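You operate a simulated robot arm through the tools that you are given. There is no shell and no other tool. Be economical: measure what you need, move in short steps, check, and stop when the job is done.

Carry out the task below with a simulated two-armed robot. There is one attempt and no reset: what you move stays moved.

Task
Compare the grade three weight with the grade one weight on the check balance.
Fine: the grade card tells which ring; switch on and zero; weigh and save grade one, put it back on its tray ring, then weigh and save grade three and leave it on the pan; the weights stand on the long wooden tray, grade two stays there.

Only the result counts: the job must be done as asked and must still hold three seconds after the hand-in. Knocking over, shifting, dropping, spilling or breaking anything else fails it.

Robot
Two 6-joint arms with two-finger parallel grippers on one trunk, on a base that drives. Base frame: it is fixed to the floor where the robot stands at the start and does not move with it; the origin is under the middle of the robot, x ahead of it, y to its left, z up; the surface under the hand at the start is at about z = 800. Units: mm, degrees, N and s.
The left shoulder is at the start at [59, 141, 949], the right one opposite. With the tool pointing down near the work surface each hand reaches from about 300 to 700 mm from the robot's upright axis, wherever it stands, measured 20 degrees to its own side. Places, roughly: check balance [600, 200, 800]; key marked cal on check balance [500, 100, 800]; key marked on on check balance [500, 200, 800]; key marked save on check balance [500, 100, 800]; key marked zero on check balance [500, 200, 800]. Payload 3.43 kg a hand.
Tool frame (each hand has its own): the origin (TCP) lies between the finger pads and is the grasp point; the fingertips stand 30 mm ahead of it; z points along the fingers, y is the line along which they close. The gripper opens to 94 mm. The fingers are 28 mm wide and 10 mm thick; the gripper's body (50 by 96 mm) begins 55 mm behind the TCP.
Orientation is that of the tool frame in the base frame, as [roll, pitch, yaw] about the fixed x, y, z axes, in that order (R = Rz(yaw) Ry(pitch) Rx(roll)). With the fingers straight down and closing along the base's y, the tool's x points along the base's -x, its y along +y and its z along -z.

Tools
- The arms move only by the tool apply_moves. It takes "left_motion", "right_motion" or both (then of equal length, played together; a hand with none holds still); each is a list of rows, each a list of 7 numbers: the shift along the tool's x, y, z in units of 25 mm (1.0 is 25 mm), then the turn, a rotation vector about the tool's x, y, z in units of 6 degrees (1.0 is 6 degrees), then the finger opening in cm, from 0 to 9.4. In form: [[dx, dy, dz, rx, ry, rz, gripper], ...]. A call has 1 to 8 rows; each row shifts and turns the commanded pose from where the row before left it, along the tool's axes as they then stand. A call with a number of a shift or a turn outside -1 to 1 is refused whole. A row lasts 0.2 s, in which the tool goes at most 50 mm and 8.6 degrees; a call with a longer step from one row to the next is refused whole, and so is a gripper value outside its range. Where a pose cannot be reached the arm comes as near as it can. A force on the tool above 40 N (or 10 N above the force at the start of the call, whichever is more), or a blocked arm, ends the call early, and 0.2 s more pass. Each finger travels about 153 mm/s and halts on what it meets, pressing with about 21 N; the grip force reading is that of the motor and also rises with nothing between the fingers. The clock runs only during rows and for 0.2 s after the last one: add rows that do not move to give the fingers time. It gives the time, the measured TCP pose, the force on the tool (base axes), the opening and the grip force at its end, in the units of the frame above (readings bear some noise), with the torque about the TCP (base axes, N m) and any sound that the robot's microphone picked up.
- Cameras (640 x 400 px; columns grow to the right, rows downward): "scene" is now at [129.3, 15.2, 1554.4]; the picture's right is [0.16, -0.99, -0.00], its down [-0.78, -0.12, -0.62] and it looks along [0.61, 0.10, -0.78] (base axes); focal length 274 px, centre (320, 200). "left" rides on the left gripper at [76, -14, -102] in its tool frame; the picture's right is [0.18, 0.98, 0.00], its down [-0.75, 0.14, -0.64] and it looks along [-0.63, 0.12, 0.77] (tool axes); focal length 243 px, centre (320, 200). "right" rides on the right gripper at [76, 14, -102] in its tool frame; the picture's right is [-0.18, 0.98, 0.00], its down [-0.75, -0.14, -0.64] and it looks along [-0.63, -0.12, 0.77] (tool axes); focal length 243 px, centre (320, 200). There is no depth. A picture from a camera that has moved, and an enlarged one, comes with that camera's place and axes in the base frame and with its lens. The place of the scene camera against the robot may be out by one fixed shift of up to 18 mm in any direction.
- grab_frame(camera): a new picture of that camera. It takes no simulated time.
- lift_body(by): slides the trunk up (or, below 0, down) by that many mm; the arms and the scene camera ride with it, the base frame stays. It gives what a move gives, with no picture.
- steer(legs): drives the robot by 1 to 6 legs, each [ahead, left, turn to the left] in mm, mm and degrees, along the robot's own axes; the way and the turn of a leg run together, so that a leg with both is an arc; at most 1500 mm and 180 degrees a leg. The arms and the cameras ride along, it lands a little off, and it stops where it bumps. It gives what a move gives.
- turn_head(pan, tilt): turns the head with the scene camera to pan (to the left, within 86 degrees either way) and tilt (down, from -29 to 69), counted from straight ahead of the robot. It gives what a move gives.
- inspect(camera, box): a new picture of the part [left, top, right, bottom] of that camera's present view, enlarged. It takes no simulated time.
- close_job(): hands the job in; it is judged then, once.

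Go step by step. Nothing tells you exact positions but the pictures and the camera data: compare them with the known pose of the tool, close in by small moves and look again before you grip or let go. The budget is 120 turns and 88 pictures, counting those below and the enlarged ones. Unless the task says otherwise, let go and move clear before handing in, and close with one line.

The tools are called after ">>>" as a command line: name --argument value ..., lists and objects as JSON in quotes. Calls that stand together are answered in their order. apply_moves: Moves the arms, as the interface text tells. Its arguments: {"type":"object","properties":{"left_motion":{"type":"array","items":{"type":"array","items":{"type":"number"}}},"right_motion":{"type":"array","items":{"type":"array","items":{"type":"number"}}}},"required":[]} The other tools are called the same way: lift_body (by) slides the trunk up or down; steer (legs) drives the base; turn_head (pan, tilt) turns the head that bears the scene camera; grab_frame (camera) takes a picture; inspect (camera, box) takes an enlarged picture of a part of a camera's view; close_job () hands the job in.

At the start:

```text
clock: 0.0
left_position: [350.5, 282.4, 1097.0]
left_tcp_rot: [-180.0, 0.0, 179.9]
left_wrist_force: [0.5, 0.2, 0.8]
left_moment: [0.01, -0.01, -0.01]
left_finger_gap: 94.2
left_gripper_force: 0.1
right_position: [403.6, -79.2, 1185.9]
right_tcp_rot: [-180.0, 0.0, 179.9]
right_wrist_force: [-1.0, -1.3, -0.1]
right_moment: [0.0, -0.01, -0.02]
right_finger_gap: 94.1
right_gripper_force: 0.0
trunk travel left (down, up): [-525.0, 65.0]
robot x, y, heading: [-1.0, -0.5, -0.2]
head pan, tilt: [8.9, 51.8]
```

scene: 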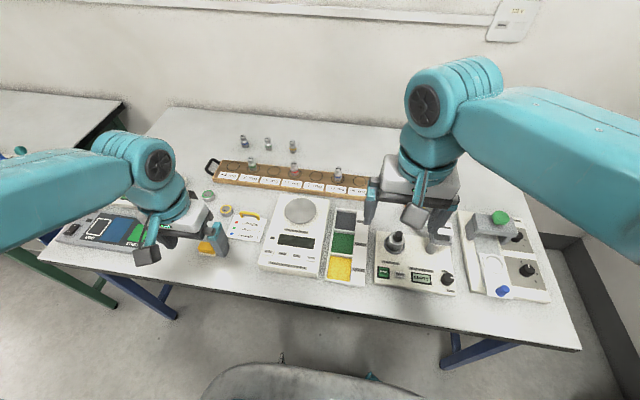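
right: 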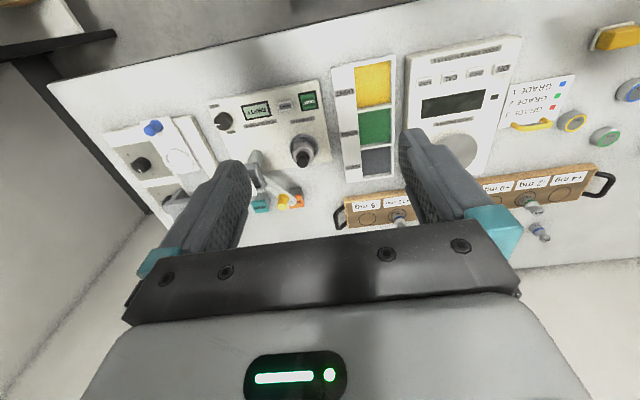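
left: 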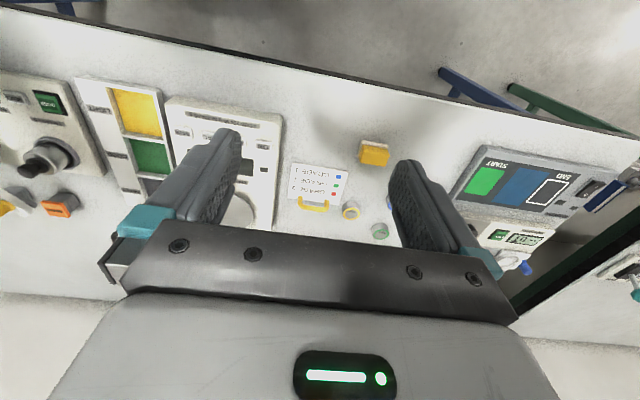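

I see the balance in the middle, the grade card to its left, and the wooden tray behind. I'll look closer at the card, balance and tray.

>>> inspect --camera "scene" --box '[200, 130, 380, 210]'

>>> inspect --camera "scene" --box '[210, 190, 350, 280]'

>>> inspect --camera "right" --box '[400, 30, 640, 180]'

```text
3.56 times, centred on (290, 170) of scene
camera zoom: at [129.3, 15.2, 1554.4], right [0.16, -0.99, 0.0], down [-0.78, -0.12, -0.62], along [0.61, 0.1, -0.78], focal length 975 px, centre (427, 307)
```

zoom: 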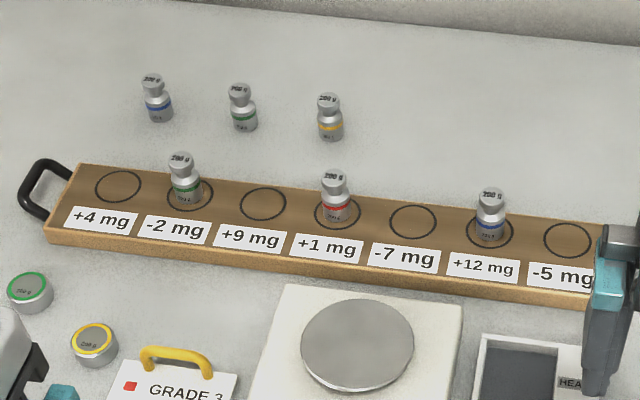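

```text
4.44 times, centred on (280, 235) of scene
camera zoom: at [129.3, 15.2, 1554.4], right [0.16, -0.99, 0.0], down [-0.78, -0.12, -0.62], along [0.61, 0.1, -0.78], focal length 1219 px, centre (498, 44)
```

zoom: 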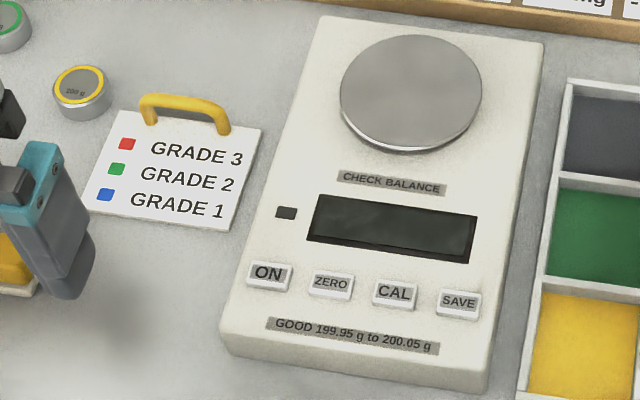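

```text
2.67 times, centred on (520, 105) of right
camera zoom: at [327.4, -64.5, 1288.0], right [0.19, 0.98, 0.0], down [0.75, -0.14, 0.64], along [0.63, -0.12, -0.77], focal length 647 px, centre (-213, 453)
```

zoom: 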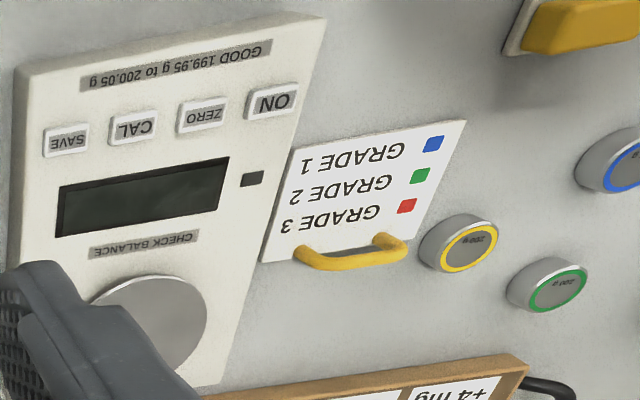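

The card reads red = grade 3, green = grade 2, blue = grade 1. On the tray blue stands on "+12 mg" and red on "+1 mg", at about x 800, which is beyond reach, so I'll drive ahead about 150 mm.

>>> steer --legs '[[150, 0, 0]]'

```text
clock: 2.5
left_position: [498.7, 281.7, 1099.4]
left_tcp_rot: [179.9, 0.1, -179.9]
left_wrist_force: [-0.2, 0.8, 0.1]
left_moment: [0.02, -0.05, -0.01]
left_finger_gap: 94.1
left_gripper_force: 0.1
right_position: [551.5, -81.1, 1187.2]
right_tcp_rot: [179.7, 0.2, 180.0]
right_wrist_force: [-0.6, -1.0, 0.6]
right_moment: [0.03, -0.02, -0.01]
right_finger_gap: 93.9
right_gripper_force: 0.1
trunk travel left (down, up): [-525.0, 65.0]
robot x, y, heading: [154.9, 0.2, 0.2]
head pan, tilt: [8.9, 51.8]
```

The drive landed well. I'll move the right arm aside for the view, and lower the left hand with fingers closed towards the ON key.

>>> apply_moves --left_motion '[[0.15, -0.4, 1, 0, 0, 0, 0], [0.15, -0.4, 1, 0, 0, 0, 0], [0.15, -0.4, 1, 0, 0, 0, 0], [0.15, -0.4, 1, 0, 0, 0, 0], [0.15, -0.4, 1, 0, 0, 0, 0], [0.1, -0.4, 0.6, 0, 0, 0, 0], [0, 0, 0, 0, 0, 0, 0]]' --right_motion '[[0.6, -1, 0, 0, 0, 0, 9.4], [0.6, -1, 0, 0, 0, 0, 9.4], [0.6, -1, 0, 0, 0, 0, 9.4], [0.6, -1, 0, 0, 0, 0, 9.4], [0.6, -1, 0, 0, 0, 0, 9.4], [0.6, -1, 0, 0, 0, 0, 9.4], [0, 0, 0, 0, 0, 0, 9.4]]'

>>> grab_frame --camera "scene"

>>> grab_frame --camera "left"

```text
clock: 4.2
left_position: [476.5, 224.5, 956.1]
left_tcp_rot: [-179.8, 0.0, 180.0]
left_wrist_force: [-0.8, 0.8, -0.3]
left_moment: [-0.03, 0.01, 0.0]
left_finger_gap: 0.1
left_gripper_force: 20.4
right_position: [464.1, -226.7, 1184.6]
right_tcp_rot: [-179.9, 0.0, -179.8]
right_wrist_force: [0.3, 0.0, 0.1]
right_moment: [-0.01, 0.03, 0.01]
right_finger_gap: 94.0
right_gripper_force: 0.1
trunk travel left (down, up): [-525.0, 65.0]
robot x, y, heading: [153.6, -1.4, -0.1]
head pan, tilt: [8.9, 51.8]
```

```text
81 pictures are left
camera scene: at [283.1, 17.6, 1554.2], right [0.16, -0.99, 0.0], down [-0.78, -0.12, -0.62], along [0.61, 0.1, -0.79], focal length 274 px, centre (320, 200)
```

scene: 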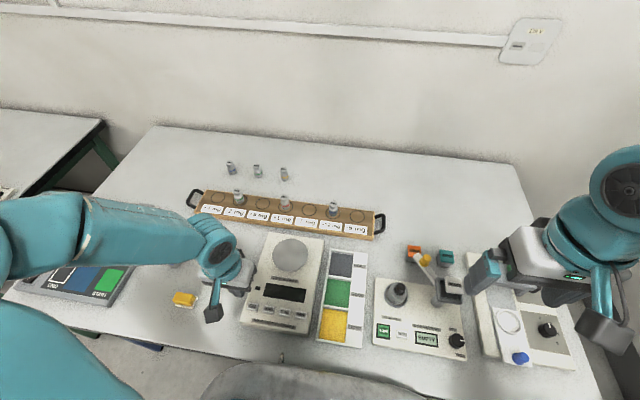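

```text
80 pictures are left
camera left: at [400.5, 210.2, 1057.9], right [-0.18, 0.98, 0.0], down [0.75, 0.14, 0.64], along [0.63, 0.12, -0.77], focal length 243 px, centre (320, 200)
```

left: 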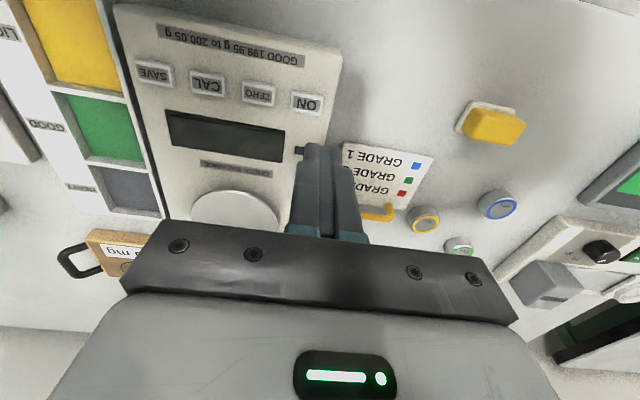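

The left camera puts the ON key near (475, 213). I'll descend to just above it.

>>> apply_moves --left_motion '[[0.05, -0.44, 1, 0, 0, 0, 0], [0, 0, 1, 0, 0, 0, 0], [0, 0, 0.6, 0, 0, 0, 0]]'

>>> grab_frame --camera "left"

>>> inspect --camera "scene" --box '[180, 220, 360, 350]'

```text
clock: 5.0
left_position: [473.6, 212.1, 892.3]
left_tcp_rot: [180.0, 0.1, -180.0]
left_wrist_force: [-0.8, -0.2, 0.6]
left_moment: [0.0, 0.01, -0.02]
left_finger_gap: 0.0
left_gripper_force: 20.9
right_position: [464.6, -229.4, 1184.9]
right_tcp_rot: [180.0, 0.1, -180.0]
right_wrist_force: [0.4, 0.4, 0.3]
right_moment: [0.01, -0.01, 0.03]
right_finger_gap: 94.2
right_gripper_force: 0.1
trunk travel left (down, up): [-525.0, 65.0]
robot x, y, heading: [152.0, 1.6, 0.2]
head pan, tilt: [8.9, 51.8]
```

```text
79 pictures are left
camera left: at [397.5, 197.1, 995.3], right [-0.18, 0.98, 0.0], down [0.75, 0.14, 0.64], along [0.63, 0.12, -0.77], focal length 243 px, centre (320, 200)
```

left: 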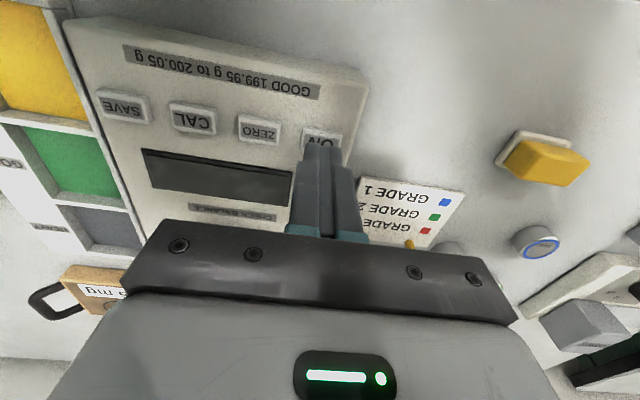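

```text
3.08 times, centred on (270, 285) of scene
camera zoom: at [282.1, 14.4, 1554.4], right [0.16, -0.99, 0.0], down [-0.78, -0.12, -0.62], along [0.61, 0.1, -0.79], focal length 844 px, centre (474, -62)
```

zoom: 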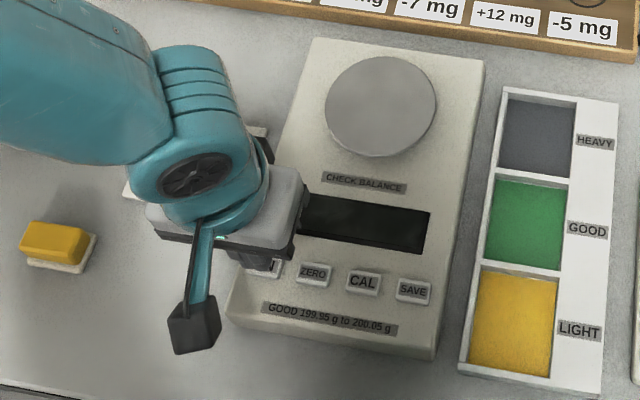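

Triangulation puts the key tops near z 837, with ON at (472, 211), ZERO at (474, 170) and SAVE at (473, 83). Next I'll press ON gently.

>>> apply_moves --left_motion '[[0, 0, 0.6, 0, 0, 0, 0], [0, 0, 0.3, 0, 0, 0, 0], [0, 0, 0.1, 0, 0, 0, 0], [0, 0, 0.1, 0, 0, 0, 0], [0, 0, 0.1, 0, 0, 0, 0]]'

>>> inspect --camera "scene" --box '[230, 220, 340, 350]'

```text
clock: 5.8
left_position: [475.9, 211.8, 870.5]
left_tcp_rot: [179.8, 0.5, -180.0]
left_wrist_force: [-10.8, -0.5, 39.5]
left_moment: [-0.02, 0.74, -0.06]
left_finger_gap: 0.4
left_gripper_force: 21.6
right_position: [460.4, -229.0, 1185.4]
right_tcp_rot: [179.9, 0.2, -180.0]
right_wrist_force: [0.8, 0.8, -1.1]
right_moment: [0.0, -0.01, 0.02]
right_finger_gap: 94.0
right_gripper_force: 0.1
trunk travel left (down, up): [-525.0, 65.0]
robot x, y, heading: [151.8, 2.5, -0.0]
head pan, tilt: [8.9, 51.8]
heard: click
stopped in row 4 (left hand): the force on the tool passed its limit at 47 N (the readings are from after the stop); the commanded pose is now the measured one
```

```text
3.08 times, centred on (285, 285) of scene
camera zoom: at [279.1, 14.0, 1555.3], right [0.16, -0.99, 0.0], down [-0.77, -0.12, -0.62], along [0.61, 0.1, -0.78], focal length 844 px, centre (428, -62)
```

zoom: 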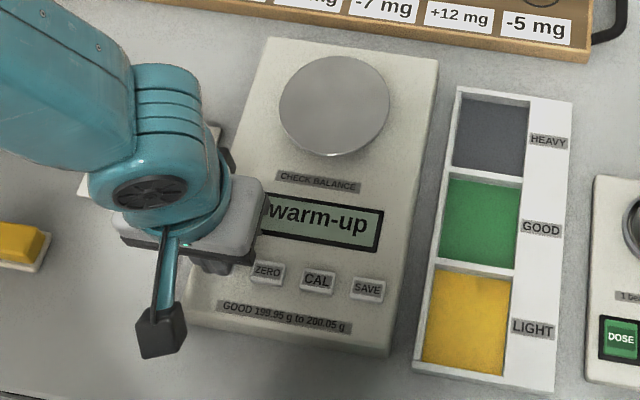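

It clicked and shows "warm-up". I'll lift off, move over ZERO and wait.

>>> apply_moves --left_motion '[[0, 0, -0.8, 0, 0, 0, 0], [0, -0.84, 0, 0, 0, 0, 0], [0.1, -0.84, 0, 0, 0, 0, 0], [0, 0, 0, 0, 0, 0, 0], [0, 0, 0, 0, 0, 0, 0], [0, 0, 0, 0, 0, 0, 0], [0, 0, 0, 0, 0, 0, 0], [0, 0, 0, 0, 0, 0, 0]]'

>>> grab_frame --camera "left"

>>> inspect --camera "scene" --box '[230, 220, 340, 350]'

```text
clock: 7.6
left_position: [474.1, 170.7, 888.7]
left_tcp_rot: [179.9, 0.4, -179.9]
left_wrist_force: [-0.3, 0.6, 0.3]
left_moment: [0.0, -0.02, -0.03]
left_finger_gap: 0.0
left_gripper_force: 21.1
right_position: [463.8, -228.0, 1183.7]
right_tcp_rot: [-180.0, 0.0, 180.0]
right_wrist_force: [0.3, 1.0, -0.5]
right_moment: [0.02, -0.02, 0.0]
right_finger_gap: 94.0
right_gripper_force: 0.0
trunk travel left (down, up): [-525.0, 65.0]
robot x, y, heading: [151.7, 1.2, -0.0]
head pan, tilt: [8.9, 51.8]
```

```text
76 pictures are left
camera left: at [397.0, 155.3, 990.5], right [-0.18, 0.98, 0.0], down [0.75, 0.14, 0.65], along [0.64, 0.12, -0.76], focal length 243 px, centre (320, 200)
```

left: 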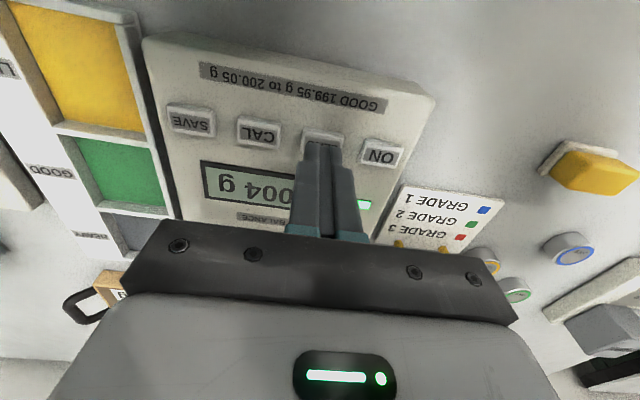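

```text
3.08 times, centred on (285, 285) of scene
camera zoom: at [282.6, 15.9, 1554.3], right [0.16, -0.99, 0.0], down [-0.78, -0.12, -0.62], along [0.61, 0.1, -0.79], focal length 844 px, centre (428, -62)
```

zoom: 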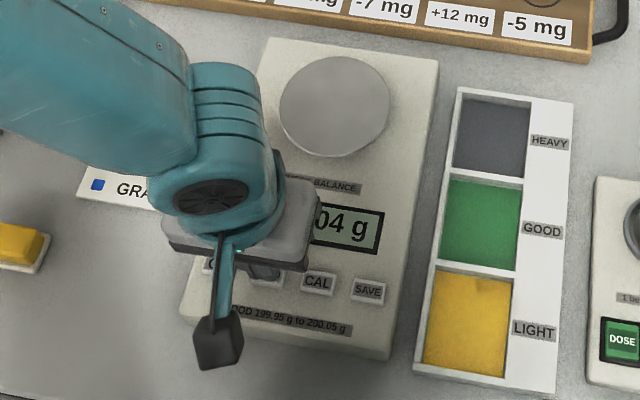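

Warm-up is over, it reads about .004 g and the stability lamp is green. I'll press ZERO.

>>> apply_moves --left_motion '[[0, 0, 0.5, 0, 0, 0, 0], [0, 0, 0.15, 0, 0, 0, 0], [0, 0, 0.08, 0, 0, 0, 0], [0, 0, 0.08, 0, 0, 0, 0], [0, 0, 0.08, 0, 0, 0, 0]]'

>>> inspect --camera "left" --box '[140, 100, 440, 250]'

```text
clock: 8.8
left_position: [474.6, 170.5, 870.8]
left_tcp_rot: [179.7, 0.9, -179.9]
left_wrist_force: [-8.0, 4.8, 36.2]
left_moment: [0.1, 0.64, -0.14]
left_finger_gap: 0.1
left_gripper_force: 21.0
right_position: [461.3, -228.6, 1185.6]
right_tcp_rot: [179.9, 0.2, -179.9]
right_wrist_force: [0.8, -0.3, 0.1]
right_moment: [0.01, 0.0, 0.01]
right_finger_gap: 94.3
right_gripper_force: 0.1
trunk travel left (down, up): [-525.0, 65.0]
robot x, y, heading: [151.8, 2.0, -0.0]
head pan, tilt: [8.9, 51.8]
heard: click
stopped in row 5 (left hand): the force on the tool passed its limit at 47 N (the readings are from after the stop); the commanded pose is now the measured one
```

```text
2.13 times, centred on (290, 175) of left
camera zoom: at [396.1, 154.9, 972.1], right [-0.18, 0.98, 0.0], down [0.74, 0.14, 0.65], along [0.64, 0.12, -0.76], focal length 518 px, centre (384, 253)
```

zoom: 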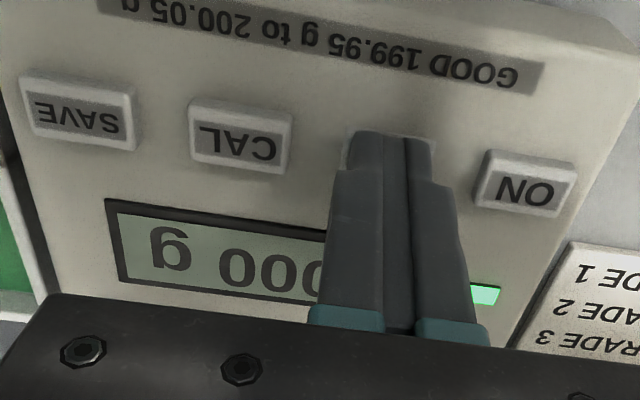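

Zeroed to 0.000 g. Next I'll raise the hand, open it, and travel toward the blue weight.

>>> apply_moves --left_motion '[[0, 0, -1, 0, 0, 0, 0], [0, 0, -1, 0, 0, 0, 0], [-0.5, -0.5, -1, 0, 0, 0, 0], [-1, -0.9, -1, 0, 0, 0, 0], [-1, -0.9, 0, 0, 0, 0, 0], [-1, -0.9, 0, 0, 0, 0, 2], [-1, -0.9, 0, 0, 0, 0, 4], [-1, -0.9, 0, 0, 0, 0, 6]]'

>>> apply_moves --left_motion '[[-1, 0, 0, 0, 0, 0, 6], [-1, 0, 0, 0, 0, 0, 6], [-1, 0, 0, 0, 0, 0, 6], [-1, 0, 0, 0, 0, 0, 6], [-1, 0, 0, 0, 0, 0, 6], [0, 0, 0, 0, 0, 0, 6]]'

>>> grab_frame --camera "left"

>>> grab_frame --camera "scene"

```text
clock: 10.6
left_position: [613.9, 44.8, 969.1]
left_tcp_rot: [179.7, 0.5, 180.0]
left_wrist_force: [0.8, -0.7, -0.7]
left_moment: [0.01, 0.04, 0.04]
left_finger_gap: 60.0
left_gripper_force: 0.0
right_position: [465.6, -228.2, 1182.8]
right_tcp_rot: [180.0, -0.1, 179.9]
right_wrist_force: [0.7, -0.6, 0.0]
right_moment: [0.01, 0.03, 0.01]
right_finger_gap: 93.8
right_gripper_force: 0.0
trunk travel left (down, up): [-525.0, 65.0]
robot x, y, heading: [154.5, 2.4, -0.1]
head pan, tilt: [8.9, 51.8]
```

```text
clock: 11.9
left_position: [737.0, 46.9, 971.1]
left_tcp_rot: [179.7, 0.5, 179.9]
left_wrist_force: [-0.6, 0.1, 0.1]
left_moment: [0.04, -0.02, 0.0]
left_finger_gap: 60.1
left_gripper_force: 0.0
right_position: [464.2, -227.6, 1184.6]
right_tcp_rot: [180.0, 0.0, -179.9]
right_wrist_force: [-1.0, 0.4, 0.4]
right_moment: [-0.03, -0.01, 0.0]
right_finger_gap: 93.7
right_gripper_force: 0.0
trunk travel left (down, up): [-525.0, 65.0]
robot x, y, heading: [152.5, 1.6, 0.1]
head pan, tilt: [8.9, 51.8]
```

```text
73 pictures are left
camera left: at [659.9, 31.7, 1073.4], right [-0.18, 0.98, 0.0], down [0.75, 0.14, 0.65], along [0.64, 0.12, -0.76], focal length 243 px, centre (320, 200)
```

left: 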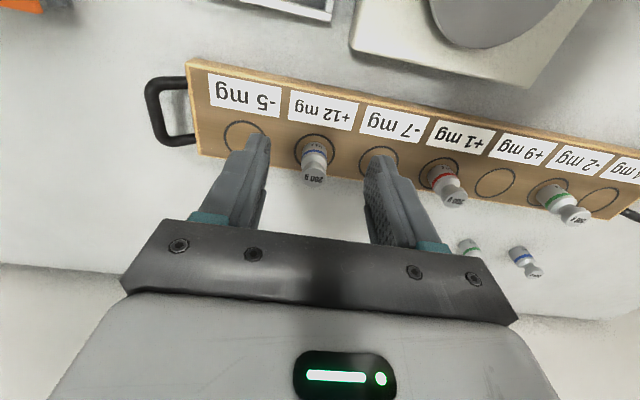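

```text
72 pictures are left
camera scene: at [283.0, 15.5, 1554.3], right [0.16, -0.99, 0.0], down [-0.78, -0.12, -0.62], along [0.61, 0.1, -0.79], focal length 274 px, centre (320, 200)
```

scene: 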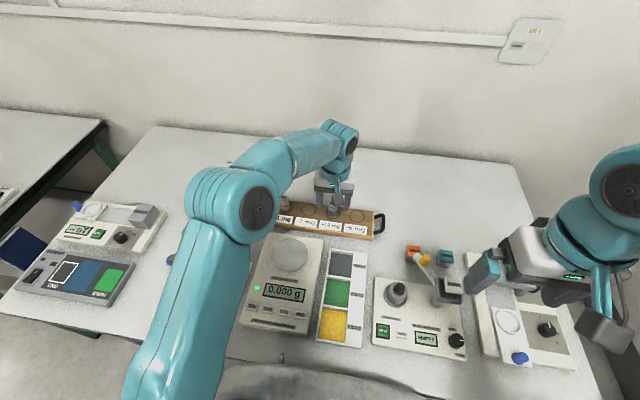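

Blue (+12 mg) looks to be at about (801, 52), with its top near z 873. I'll move above it.

>>> apply_moves --left_motion '[[-0.9, 0.1, 0, 0, 0, 0, 6], [-0.9, 0.1, 0, 0, 0, 0, 6], [-0.76, 0, 0.6, 0, 0, 0, 6], [0, 0, 0.6, 0, 0, 0, 6], [0, 0, 0, 0, 0, 0, 6]]'

>>> grab_frame --camera "left"

>>> inspect --camera "scene" --box '[270, 160, 400, 250]'

```text
clock: 13.2
left_position: [796.6, 51.2, 943.5]
left_tcp_rot: [179.8, 0.6, -180.0]
left_wrist_force: [0.5, 0.1, -0.5]
left_moment: [-0.01, 0.01, -0.01]
left_finger_gap: 59.9
left_gripper_force: 0.0
left hand out of reach, approached as far as the arm can: row 3
right_position: [463.8, -229.6, 1184.4]
right_tcp_rot: [179.9, 0.0, 179.9]
right_wrist_force: [0.2, -0.5, -0.1]
right_moment: [0.0, -0.02, 0.0]
right_finger_gap: 93.8
right_gripper_force: 0.1
trunk travel left (down, up): [-525.0, 65.0]
robot x, y, heading: [149.3, -0.5, -0.2]
head pan, tilt: [8.9, 51.8]
```

```text
71 pictures are left
camera left: at [718.7, 35.7, 1044.0], right [-0.18, 0.98, 0.0], down [0.75, 0.14, 0.65], along [0.64, 0.12, -0.76], focal length 243 px, centre (320, 200)
```

left: 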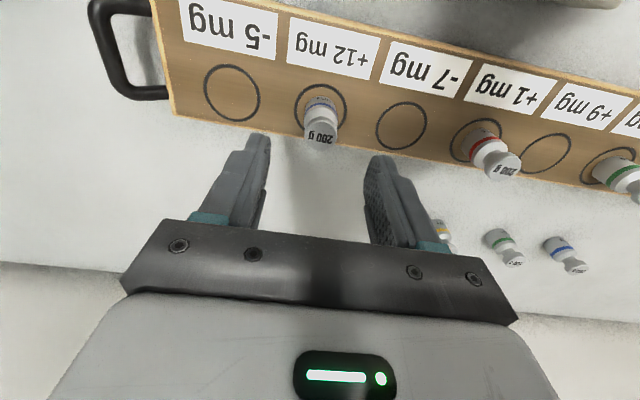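

```text
4.44 times, centred on (335, 205) of scene
camera zoom: at [282.5, 15.4, 1554.3], right [0.16, -0.99, 0.0], down [-0.78, -0.12, -0.62], along [0.61, 0.1, -0.79], focal length 1219 px, centre (253, 178)
```

zoom: 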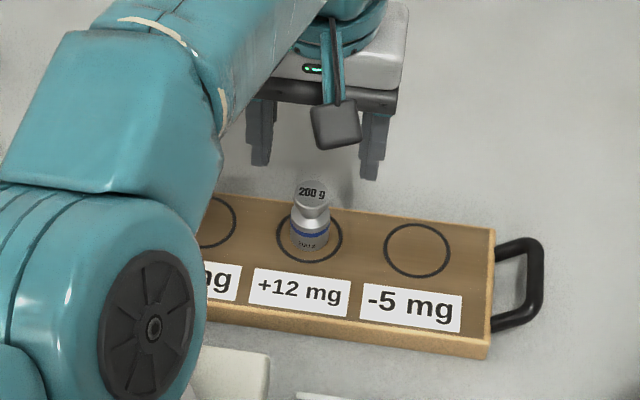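

I'm about above blue, with the fingers straddling it in y. I'll lower partway and check the x alignment.

>>> apply_moves --left_motion '[[0, 0, 0.7, 0, 0, 0, 6], [0, 0, 0.7, 0, 0, 0, 6], [0, 0, 0.7, 0, 0, 0, 6], [0, 0, 0, 0, 0, 0, 6]]'

>>> grab_frame --camera "left"

>>> inspect --camera "scene" --box '[270, 160, 400, 250]'

```text
clock: 14.2
left_position: [797.7, 51.0, 889.9]
left_tcp_rot: [179.8, 0.8, -179.9]
left_wrist_force: [-0.5, -0.6, 0.6]
left_moment: [-0.01, 0.03, 0.0]
left_finger_gap: 59.8
left_gripper_force: 0.0
right_position: [463.4, -228.2, 1185.4]
right_tcp_rot: [179.9, 0.1, 179.9]
right_wrist_force: [0.1, 0.3, 0.0]
right_moment: [-0.02, -0.01, 0.02]
right_finger_gap: 93.8
right_gripper_force: 0.0
trunk travel left (down, up): [-525.0, 65.0]
robot x, y, heading: [156.2, -1.8, 0.1]
head pan, tilt: [8.9, 51.8]
```

```text
69 pictures are left
camera left: at [720.4, 35.3, 991.3], right [-0.18, 0.98, 0.0], down [0.75, 0.14, 0.65], along [0.64, 0.12, -0.76], focal length 243 px, centre (320, 200)
```

left: 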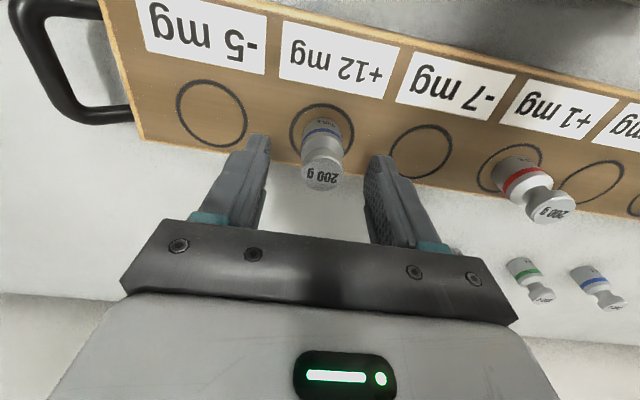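

```text
4.44 times, centred on (335, 205) of scene
camera zoom: at [282.0, 15.6, 1554.4], right [0.16, -0.99, 0.0], down [-0.78, -0.12, -0.62], along [0.61, 0.1, -0.79], focal length 1219 px, centre (253, 178)
```

zoom: 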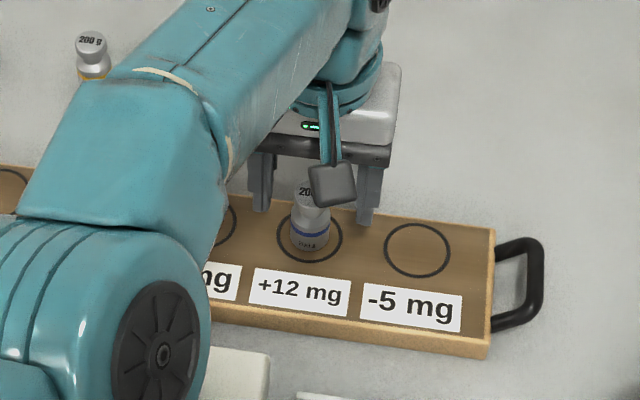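

The ring centre agrees with the TCP at about (797.5, 51), and the tray top is near 822. I'll lower the fingertips to about 5 mm above the tray and close.

>>> apply_moves --left_motion '[[0, 0, 0.7, 0, 0, 0, 6], [0, 0, 0.5, 0, 0, 0, 6], [0, 0, 0, 0, 0, 0, 6]]'

>>> grab_frame --camera "left"

>>> inspect --camera "scene" --box '[270, 160, 400, 250]'

```text
clock: 14.9
left_position: [797.7, 51.0, 859.3]
left_tcp_rot: [179.8, 0.7, -179.9]
left_wrist_force: [-0.2, 0.0, 0.3]
left_moment: [0.01, -0.01, 0.0]
left_finger_gap: 59.8
left_gripper_force: 0.0
right_position: [463.9, -227.4, 1184.4]
right_tcp_rot: [-180.0, 0.0, 179.9]
right_wrist_force: [0.1, 0.3, 0.4]
right_moment: [-0.03, -0.03, 0.01]
right_finger_gap: 94.4
right_gripper_force: 0.0
trunk travel left (down, up): [-525.0, 65.0]
robot x, y, heading: [151.6, 1.6, -0.1]
head pan, tilt: [8.9, 51.8]
```

```text
67 pictures are left
camera left: at [720.8, 35.7, 960.8], right [-0.18, 0.98, 0.0], down [0.75, 0.14, 0.65], along [0.64, 0.12, -0.76], focal length 243 px, centre (320, 200)
```

left: 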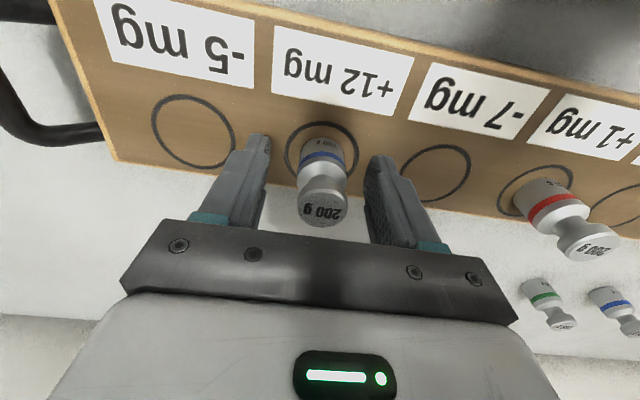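

```text
4.44 times, centred on (335, 205) of scene
camera zoom: at [282.3, 16.0, 1554.3], right [0.16, -0.99, 0.0], down [-0.78, -0.12, -0.62], along [0.61, 0.1, -0.79], focal length 1219 px, centre (253, 178)
```

zoom: 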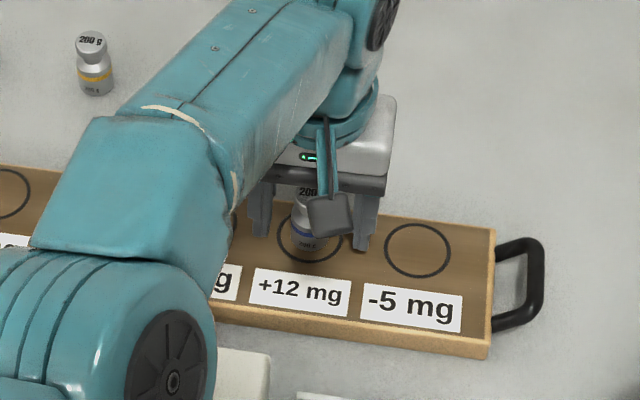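

The weight sits between the fingers. I'll close gently.

>>> apply_moves --left_motion '[[0, 0, 0.05, 0, 0, 0, 5], [0, 0, 0, 0, 0, 0, 4.2], [0, 0, 0, 0, 0, 0, 3.5], [0, 0, 0, 0, 0, 0, 2.8], [0, 0, 0, 0, 0, 0, 2], [0, 0, 0, 0, 0, 0, 1], [0, 0, 0, 0, 0, 0, 1]]'

>>> grab_frame --camera "left"

```text
clock: 16.6
left_position: [798.5, 51.2, 857.5]
left_tcp_rot: [179.8, 0.7, -180.0]
left_wrist_force: [-0.4, 0.5, 0.4]
left_moment: [-0.05, 0.02, 0.01]
left_finger_gap: 27.2
left_gripper_force: 20.5
right_position: [463.7, -228.2, 1185.9]
right_tcp_rot: [180.0, 0.0, 180.0]
right_wrist_force: [-0.2, -0.1, 0.2]
right_moment: [-0.01, 0.01, 0.01]
right_finger_gap: 94.1
right_gripper_force: 0.1
trunk travel left (down, up): [-525.0, 65.0]
robot x, y, heading: [153.0, -0.7, 0.1]
head pan, tilt: [8.9, 51.8]
```

```text
65 pictures are left
camera left: at [720.5, 35.4, 959.5], right [-0.18, 0.98, 0.0], down [0.75, 0.14, 0.65], along [0.64, 0.12, -0.76], focal length 243 px, centre (320, 200)
```

left: 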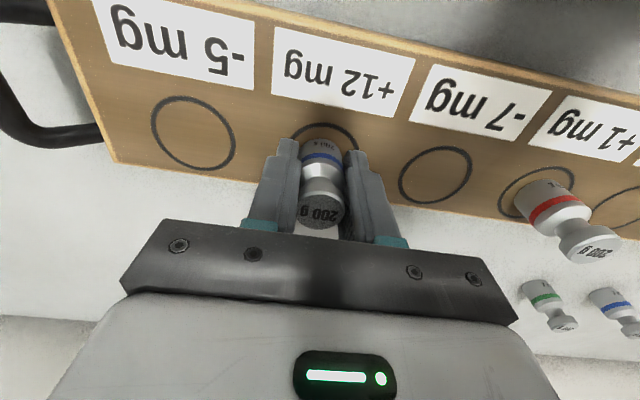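

Held, gap 27.2 mm. I'll lift straight up and carry it toward the pan.

>>> apply_moves --left_motion '[[0, 0, -0.5, 0, 0, 0, 1], [0, 0, -1, 0, 0, 0, 1], [0, 0, -1, 0, 0, 0, 1], [0, 0, -0.6, 0, 0, 0, 1], [0.6, 0, 0, 0, 0, 0, 1], [0.8, 0.5, 0, 0, 0, 0, 1], [0.8, 0.5, 0, 0, 0, 0, 1], [0.8, 0.5, 0, 0, 0, 0, 1]]'

>>> apply_moves --left_motion '[[0.8, 0.5, 0, 0, 0, 0, 1], [0.8, 0.5, 0, 0, 0, 0, 1], [0.8, 0.5, 0, 0, 0, 0, 1], [0.8, 0.5, 0, 0, 0, 0, 1], [0.8, 0.4, 0, 0, 0, 0, 1], [0, 0, 0, 0, 0, 0, 1]]'

>>> grab_frame --camera "left"

>>> inspect --camera "scene" --box '[220, 200, 350, 340]'

```text
clock: 18.4
left_position: [720.3, 89.8, 934.3]
left_tcp_rot: [179.8, 0.7, -180.0]
left_wrist_force: [0.2, -0.2, -1.5]
left_moment: [-0.01, 0.01, 0.03]
left_finger_gap: 27.1
left_gripper_force: 20.6
right_position: [462.6, -227.2, 1185.3]
right_tcp_rot: [-180.0, 0.0, 179.9]
right_wrist_force: [-0.2, -1.5, 0.2]
right_moment: [-0.01, -0.02, 0.01]
right_finger_gap: 94.0
right_gripper_force: 0.0
trunk travel left (down, up): [-525.0, 65.0]
robot x, y, heading: [153.9, 0.5, -0.2]
head pan, tilt: [8.9, 51.8]
```

```text
clock: 19.8
left_position: [621.3, 147.5, 932.3]
left_tcp_rot: [179.8, 0.7, 179.9]
left_wrist_force: [-0.3, 0.0, -2.0]
left_moment: [-0.01, 0.0, 0.02]
left_finger_gap: 27.3
left_gripper_force: 21.3
right_position: [462.9, -227.8, 1185.2]
right_tcp_rot: [-180.0, 0.0, -180.0]
right_wrist_force: [-0.8, -0.3, 0.4]
right_moment: [0.01, -0.03, -0.02]
right_finger_gap: 93.6
right_gripper_force: 0.0
trunk travel left (down, up): [-525.0, 65.0]
robot x, y, heading: [151.6, -1.2, 0.2]
head pan, tilt: [8.9, 51.8]
```

```text
64 pictures are left
camera left: at [543.0, 132.7, 1034.3], right [-0.18, 0.98, 0.0], down [0.75, 0.14, 0.65], along [0.64, 0.12, -0.76], focal length 243 px, centre (320, 200)
```

left: 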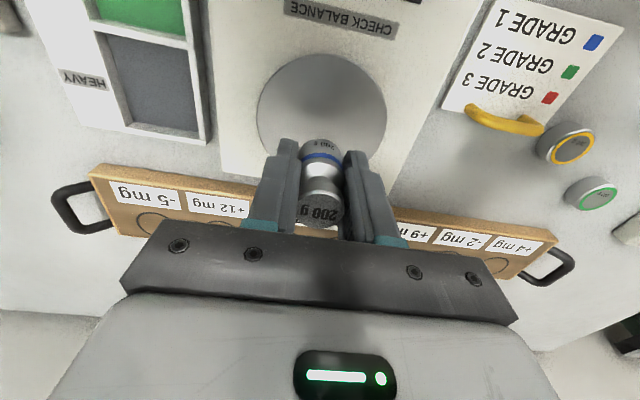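

```text
2.86 times, centred on (285, 270) of scene
camera zoom: at [282.1, 15.8, 1554.3], right [0.16, -0.99, 0.0], down [-0.78, -0.12, -0.62], along [0.61, 0.1, -0.79], focal length 783 px, centre (420, 0)
```

zoom: 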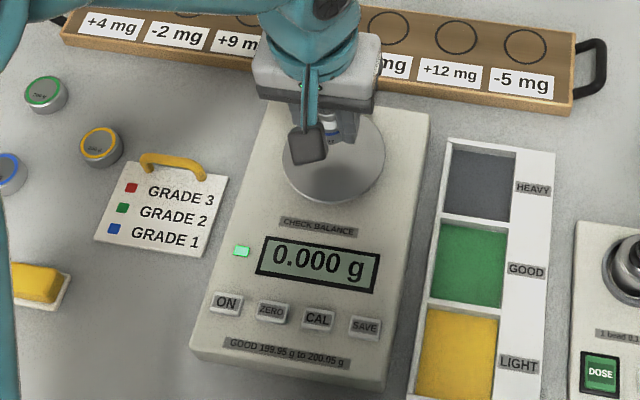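

The pan centre looks to be near (610, 147) and the display shows 0.000. I'll shift over the centre and lower partway.

>>> apply_moves --left_motion '[[0.4, 0, 0.4, 0, 0, 0, 1], [0, 0, 0.4, 0, 0, 0, 1], [0, 0, 0.3, 0, 0, 0, 1], [0, 0, 0, 0, 0, 0, 1]]'

>>> grab_frame --camera "left"

>>> inspect --camera "scene" --box '[240, 220, 340, 290]'

```text
clock: 20.8
left_position: [611.7, 149.1, 908.2]
left_tcp_rot: [179.8, 0.7, 179.9]
left_wrist_force: [0.0, -0.7, -2.6]
left_moment: [-0.03, -0.02, -0.02]
left_finger_gap: 27.0
left_gripper_force: 20.5
right_position: [464.1, -229.5, 1185.3]
right_tcp_rot: [-179.9, 0.0, 180.0]
right_wrist_force: [-0.2, -0.6, 0.6]
right_moment: [0.01, -0.01, 0.01]
right_finger_gap: 94.4
right_gripper_force: 0.1
trunk travel left (down, up): [-525.0, 65.0]
robot x, y, heading: [154.9, -2.8, 0.1]
head pan, tilt: [8.9, 51.8]
```

```text
62 pictures are left
camera left: at [533.7, 134.3, 1008.9], right [-0.18, 0.98, 0.0], down [0.75, 0.14, 0.65], along [0.64, 0.12, -0.76], focal length 243 px, centre (320, 200)
```

left: 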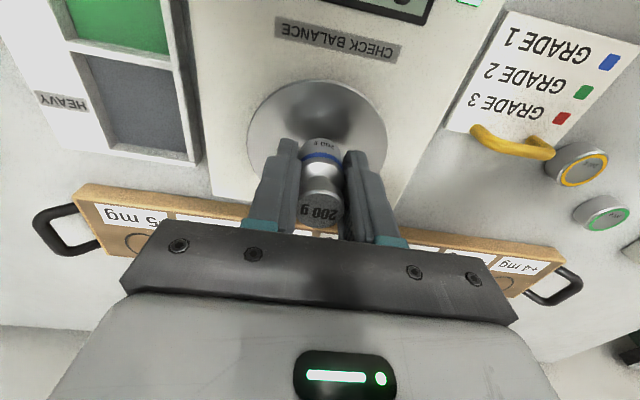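

```text
5.71 times, centred on (290, 255) of scene
camera zoom: at [282.2, 15.7, 1554.3], right [0.16, -0.99, 0.0], down [-0.78, -0.12, -0.62], along [0.61, 0.1, -0.79], focal length 1567 px, centre (491, -114)
```

zoom: 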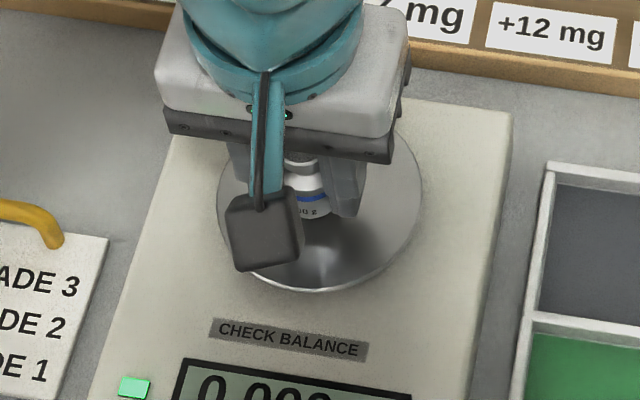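

The pan centre is about (609, 147) and the surface near z 848. I'll nudge into line and lower in fine steps until contact.

>>> apply_moves --left_motion '[[0.1, -0.08, 0.3, 0, 0, 0, 1], [0, 0, 0.24, 0, 0, 0, 1], [0, 0, 0.12, 0, 0, 0, 1], [0, 0, 0.08, 0, 0, 0, 1], [0, 0, 0.06, 0, 0, 0, 1], [0, 0, 0, 0, 0, 0, 1]]'

>>> inspect --camera "scene" --box '[240, 230, 340, 310]'

```text
clock: 22.2
left_position: [610.0, 145.9, 889.4]
left_tcp_rot: [179.9, 1.1, -180.0]
left_wrist_force: [-6.5, -0.5, 22.8]
left_moment: [-0.22, 0.34, -0.03]
left_finger_gap: 27.4
left_gripper_force: 21.4
right_position: [461.6, -228.4, 1185.6]
right_tcp_rot: [179.8, 0.1, 180.0]
right_wrist_force: [-0.3, 0.2, 0.0]
right_moment: [0.0, -0.01, -0.02]
right_finger_gap: 94.1
right_gripper_force: 0.1
trunk travel left (down, up): [-525.0, 65.0]
robot x, y, heading: [155.1, -0.0, 0.2]
head pan, tilt: [8.9, 51.8]
stopped in row 6 (left hand): the force on the tool passed its limit at 41 N (the readings are from after the stop); the commanded pose is now the measured one
```

```text
5.00 times, centred on (290, 270) of scene
camera zoom: at [279.5, 15.1, 1554.5], right [0.16, -0.99, 0.0], down [-0.77, -0.12, -0.62], along [0.61, 0.1, -0.78], focal length 1371 px, centre (470, -150)
```

zoom: 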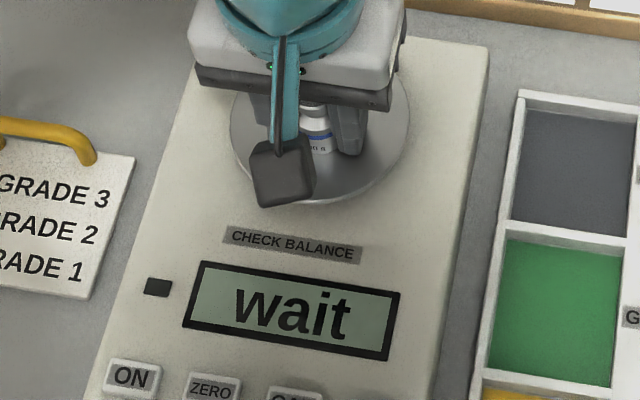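

Contact is made and the display shows "wait". I'll relieve the pressure, open gently and rise clear.

>>> apply_moves --left_motion '[[0, 0, -0.04, 0, 0, 0, 1], [0, 0, 0, 0, 0, 0, 2.9], [0, 0, 0, 0, 0, 0, 3.4], [0, 0, 0, 0, 0, 0, 4.2], [0, 0, 0, 0, 0, 0, 5], [0, 0, -0.6, 0, 0, 0, 5], [0, 0, -1, 0, 0, 0, 5], [0, 0, -1, 0, 0, 0, 5]]'

>>> grab_frame --camera "left"

>>> inspect --camera "scene" --box '[220, 200, 350, 340]'

```text
clock: 24.0
left_position: [610.9, 146.3, 952.9]
left_tcp_rot: [179.9, 1.0, 180.0]
left_wrist_force: [-0.1, 0.2, 0.9]
left_moment: [0.01, 0.0, 0.01]
left_finger_gap: 49.9
left_gripper_force: 0.1
right_position: [464.7, -227.3, 1184.8]
right_tcp_rot: [-180.0, 0.1, -180.0]
right_wrist_force: [0.0, -0.1, 0.6]
right_moment: [0.01, 0.0, 0.0]
right_finger_gap: 93.9
right_gripper_force: 0.0
trunk travel left (down, up): [-525.0, 65.0]
robot x, y, heading: [152.4, -0.5, -0.1]
head pan, tilt: [8.9, 51.8]
```

```text
59 pictures are left
camera left: at [532.5, 130.7, 1055.0], right [-0.18, 0.98, 0.0], down [0.74, 0.14, 0.66], along [0.64, 0.12, -0.76], focal length 243 px, centre (320, 200)
```

left: 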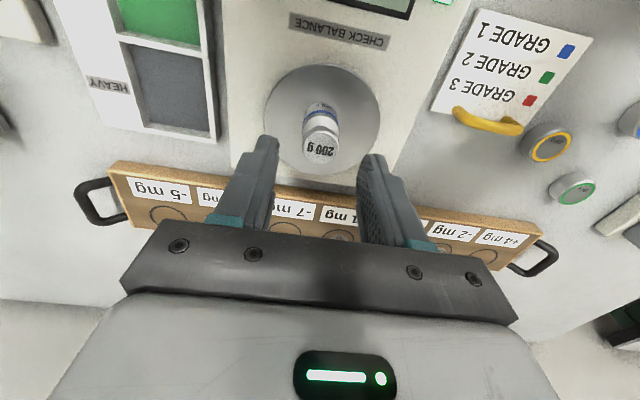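

```text
2.86 times, centred on (285, 270) of scene
camera zoom: at [281.9, 16.0, 1554.3], right [0.16, -0.99, 0.0], down [-0.78, -0.12, -0.62], along [0.61, 0.1, -0.79], focal length 783 px, centre (420, 0)
```

zoom: 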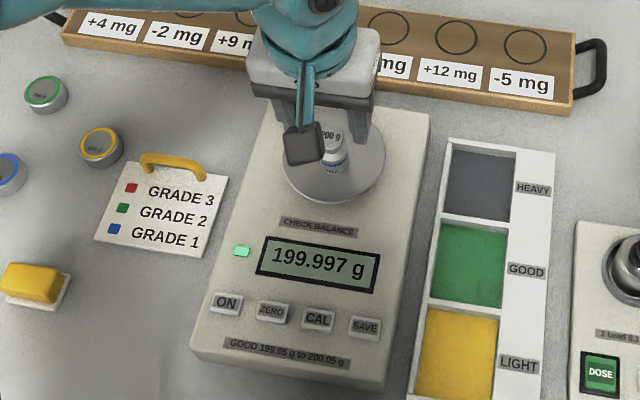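

The reading is 199.997 g and stable. I'll go to SAVE at (473, 83).

>>> apply_moves --left_motion '[[0.5, -0.4, -0.3, 0, 0, 0, 5], [1, -0.5, 0, 0, 0, 0, 5], [1, -0.5, 0, 0, 0, 0, 4], [1, -0.5, 0, 0, 0, 0, 2], [1, -0.6, 0, 0, 0, 0, 0], [1, 0, 1, 0, 0, 0, 0], [0, 0, 1, 0, 0, 0, 0], [0, 0, 0.6, 0, 0, 0, 0]]'

>>> grab_frame --camera "left"

```text
clock: 25.8
left_position: [472.7, 83.0, 893.3]
left_tcp_rot: [179.9, 1.0, -179.9]
left_wrist_force: [-0.8, 0.0, 0.9]
left_moment: [0.01, -0.01, 0.01]
left_finger_gap: 0.0
left_gripper_force: 20.8
right_position: [462.3, -228.3, 1184.3]
right_tcp_rot: [180.0, 0.1, -179.9]
right_wrist_force: [-0.4, 0.9, -0.1]
right_moment: [0.0, 0.0, 0.02]
right_finger_gap: 93.9
right_gripper_force: 0.0
trunk travel left (down, up): [-525.0, 65.0]
robot x, y, heading: [151.5, 2.3, 0.0]
head pan, tilt: [8.9, 51.8]
```

```text
57 pictures are left
camera left: at [393.9, 67.4, 994.7], right [-0.18, 0.98, 0.0], down [0.74, 0.14, 0.66], along [0.64, 0.12, -0.76], focal length 243 px, centre (320, 200)
```

left: 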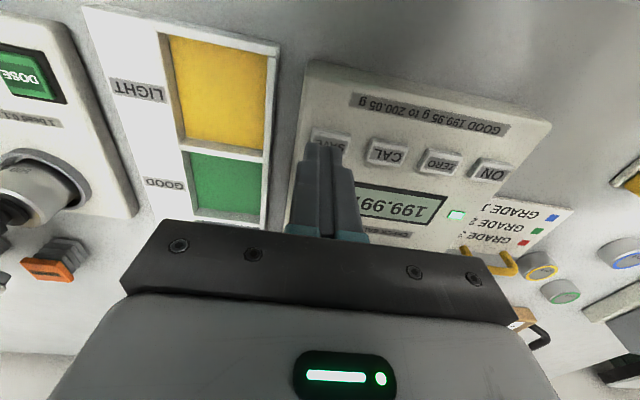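

SAVE seems to lie at about y 88; I'll nudge and press.

>>> apply_moves --left_motion '[[0.05, 0.2, 0.5, 0, 0, 0, 0], [0, 0, 0.25, 0, 0, 0, 0], [0, 0, 0.1, 0, 0, 0, 0], [0, 0, 0.08, 0, 0, 0, 0], [0, 0, 0.08, 0, 0, 0, 0], [0, 0, 0.08, 0, 0, 0, 0]]'

>>> inspect --camera "scene" --box '[220, 200, 350, 340]'

```text
clock: 27.2
left_position: [472.9, 89.1, 871.0]
left_tcp_rot: [180.0, 1.4, -179.9]
left_wrist_force: [-9.1, -3.2, 33.6]
left_moment: [-0.09, 0.69, 0.01]
left_finger_gap: 0.0
left_gripper_force: 20.6
right_position: [461.4, -227.7, 1186.3]
right_tcp_rot: [179.9, 0.2, -179.9]
right_wrist_force: [-0.3, 0.0, -1.5]
right_moment: [0.02, -0.01, 0.03]
right_finger_gap: 94.0
right_gripper_force: 0.1
trunk travel left (down, up): [-525.0, 65.0]
robot x, y, heading: [152.6, 0.8, 0.0]
head pan, tilt: [8.9, 51.8]
heard: click
stopped in row 6 (left hand): the force on the tool passed its limit at 46 N (the readings are from after the stop); the commanded pose is now the measured one
```

```text
2.86 times, centred on (285, 270) of scene
camera zoom: at [279.0, 15.2, 1555.0], right [0.16, -0.99, 0.0], down [-0.77, -0.12, -0.62], along [0.61, 0.1, -0.78], focal length 783 px, centre (420, 0)
```

zoom: 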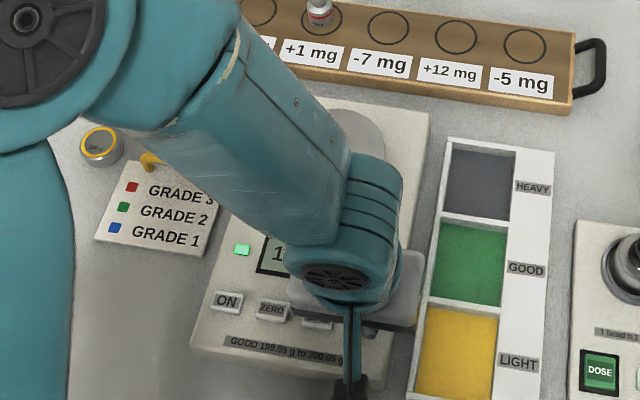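

It clicked. I'll rise, check the display, and correct the small pitch drift.

>>> apply_moves --left_motion '[[0, 0, -0.5, 0, 0, 0, 0], [0, 0, -1, 0, 0.2, 0, 0], [0, 0, -1, 0, 0, 0, 0], [0, 0, -1, 0, 0, 0, 0], [0, 0, 0, 0, 0, 0, 0]]'

>>> grab_frame --camera "left"

```text
clock: 28.4
left_position: [477.8, 87.2, 955.6]
left_tcp_rot: [179.9, -0.1, 180.0]
left_wrist_force: [0.3, -0.2, 0.5]
left_moment: [0.02, 0.04, -0.02]
left_finger_gap: 0.0
left_gripper_force: 21.3
right_position: [464.7, -228.6, 1184.8]
right_tcp_rot: [-179.9, 0.0, -179.9]
right_wrist_force: [0.9, 0.0, -0.1]
right_moment: [0.03, -0.01, 0.0]
right_finger_gap: 94.0
right_gripper_force: 0.1
trunk travel left (down, up): [-525.0, 65.0]
robot x, y, heading: [151.3, -0.1, 0.2]
head pan, tilt: [8.9, 51.8]
```

```text
55 pictures are left
camera left: at [401.0, 72.9, 1058.2], right [-0.18, 0.98, 0.0], down [0.75, 0.14, 0.64], along [0.63, 0.12, -0.77], focal length 243 px, centre (320, 200)
```

left: 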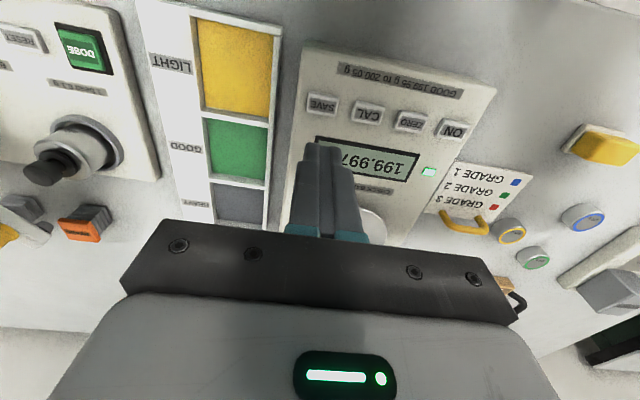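

Nothing shows on the display beyond the reading; the key clicked as the others did. I'll return above the blue weight on the pan.

>>> apply_moves --left_motion '[[-1, 0.5, -0.4, 0, 0, 0, 0], [-1, 0.5, 0, 0, 0, 0, 1.5], [-1, 0.5, 0, 0, 0, 0, 3], [-1, 0.5, 0, 0, 0, 0, 5], [-1, 0.37, 0, 0, 0, 0, 5.5], [-0.3, 0, 0, 0, 0, 0, 5.5], [0, 0, 0, 0, 0, 0, 5.5]]'

>>> grab_frame --camera "left"

>>> inspect --camera "scene" --box '[220, 200, 350, 340]'

```text
clock: 30.0
left_position: [608.2, 147.7, 965.9]
left_tcp_rot: [180.0, -0.1, -179.9]
left_wrist_force: [-0.4, -0.2, -0.1]
left_moment: [0.02, 0.0, 0.04]
left_finger_gap: 54.9
left_gripper_force: 0.0
right_position: [464.5, -228.2, 1184.1]
right_tcp_rot: [-180.0, 0.1, -179.9]
right_wrist_force: [-0.4, -0.3, 0.3]
right_moment: [0.03, 0.01, 0.0]
right_finger_gap: 94.0
right_gripper_force: 0.0
trunk travel left (down, up): [-525.0, 65.0]
robot x, y, heading: [152.7, -3.0, 0.1]
head pan, tilt: [8.9, 51.8]
```

```text
54 pictures are left
camera left: at [532.2, 133.4, 1068.3], right [-0.19, 0.98, 0.0], down [0.75, 0.14, 0.64], along [0.63, 0.12, -0.77], focal length 243 px, centre (320, 200)
```

left: 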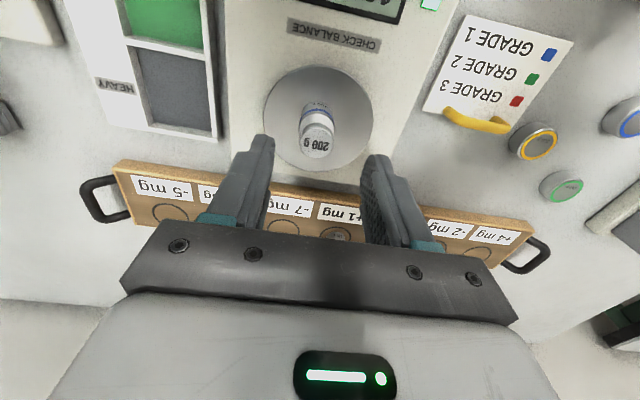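

```text
2.86 times, centred on (285, 270) of scene
camera zoom: at [283.1, 15.9, 1554.2], right [0.16, -0.99, 0.0], down [-0.78, -0.12, -0.62], along [0.61, 0.1, -0.79], focal length 783 px, centre (420, 0)
```

zoom: 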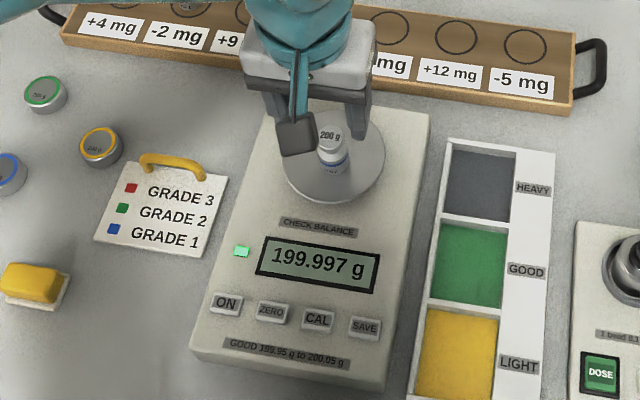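

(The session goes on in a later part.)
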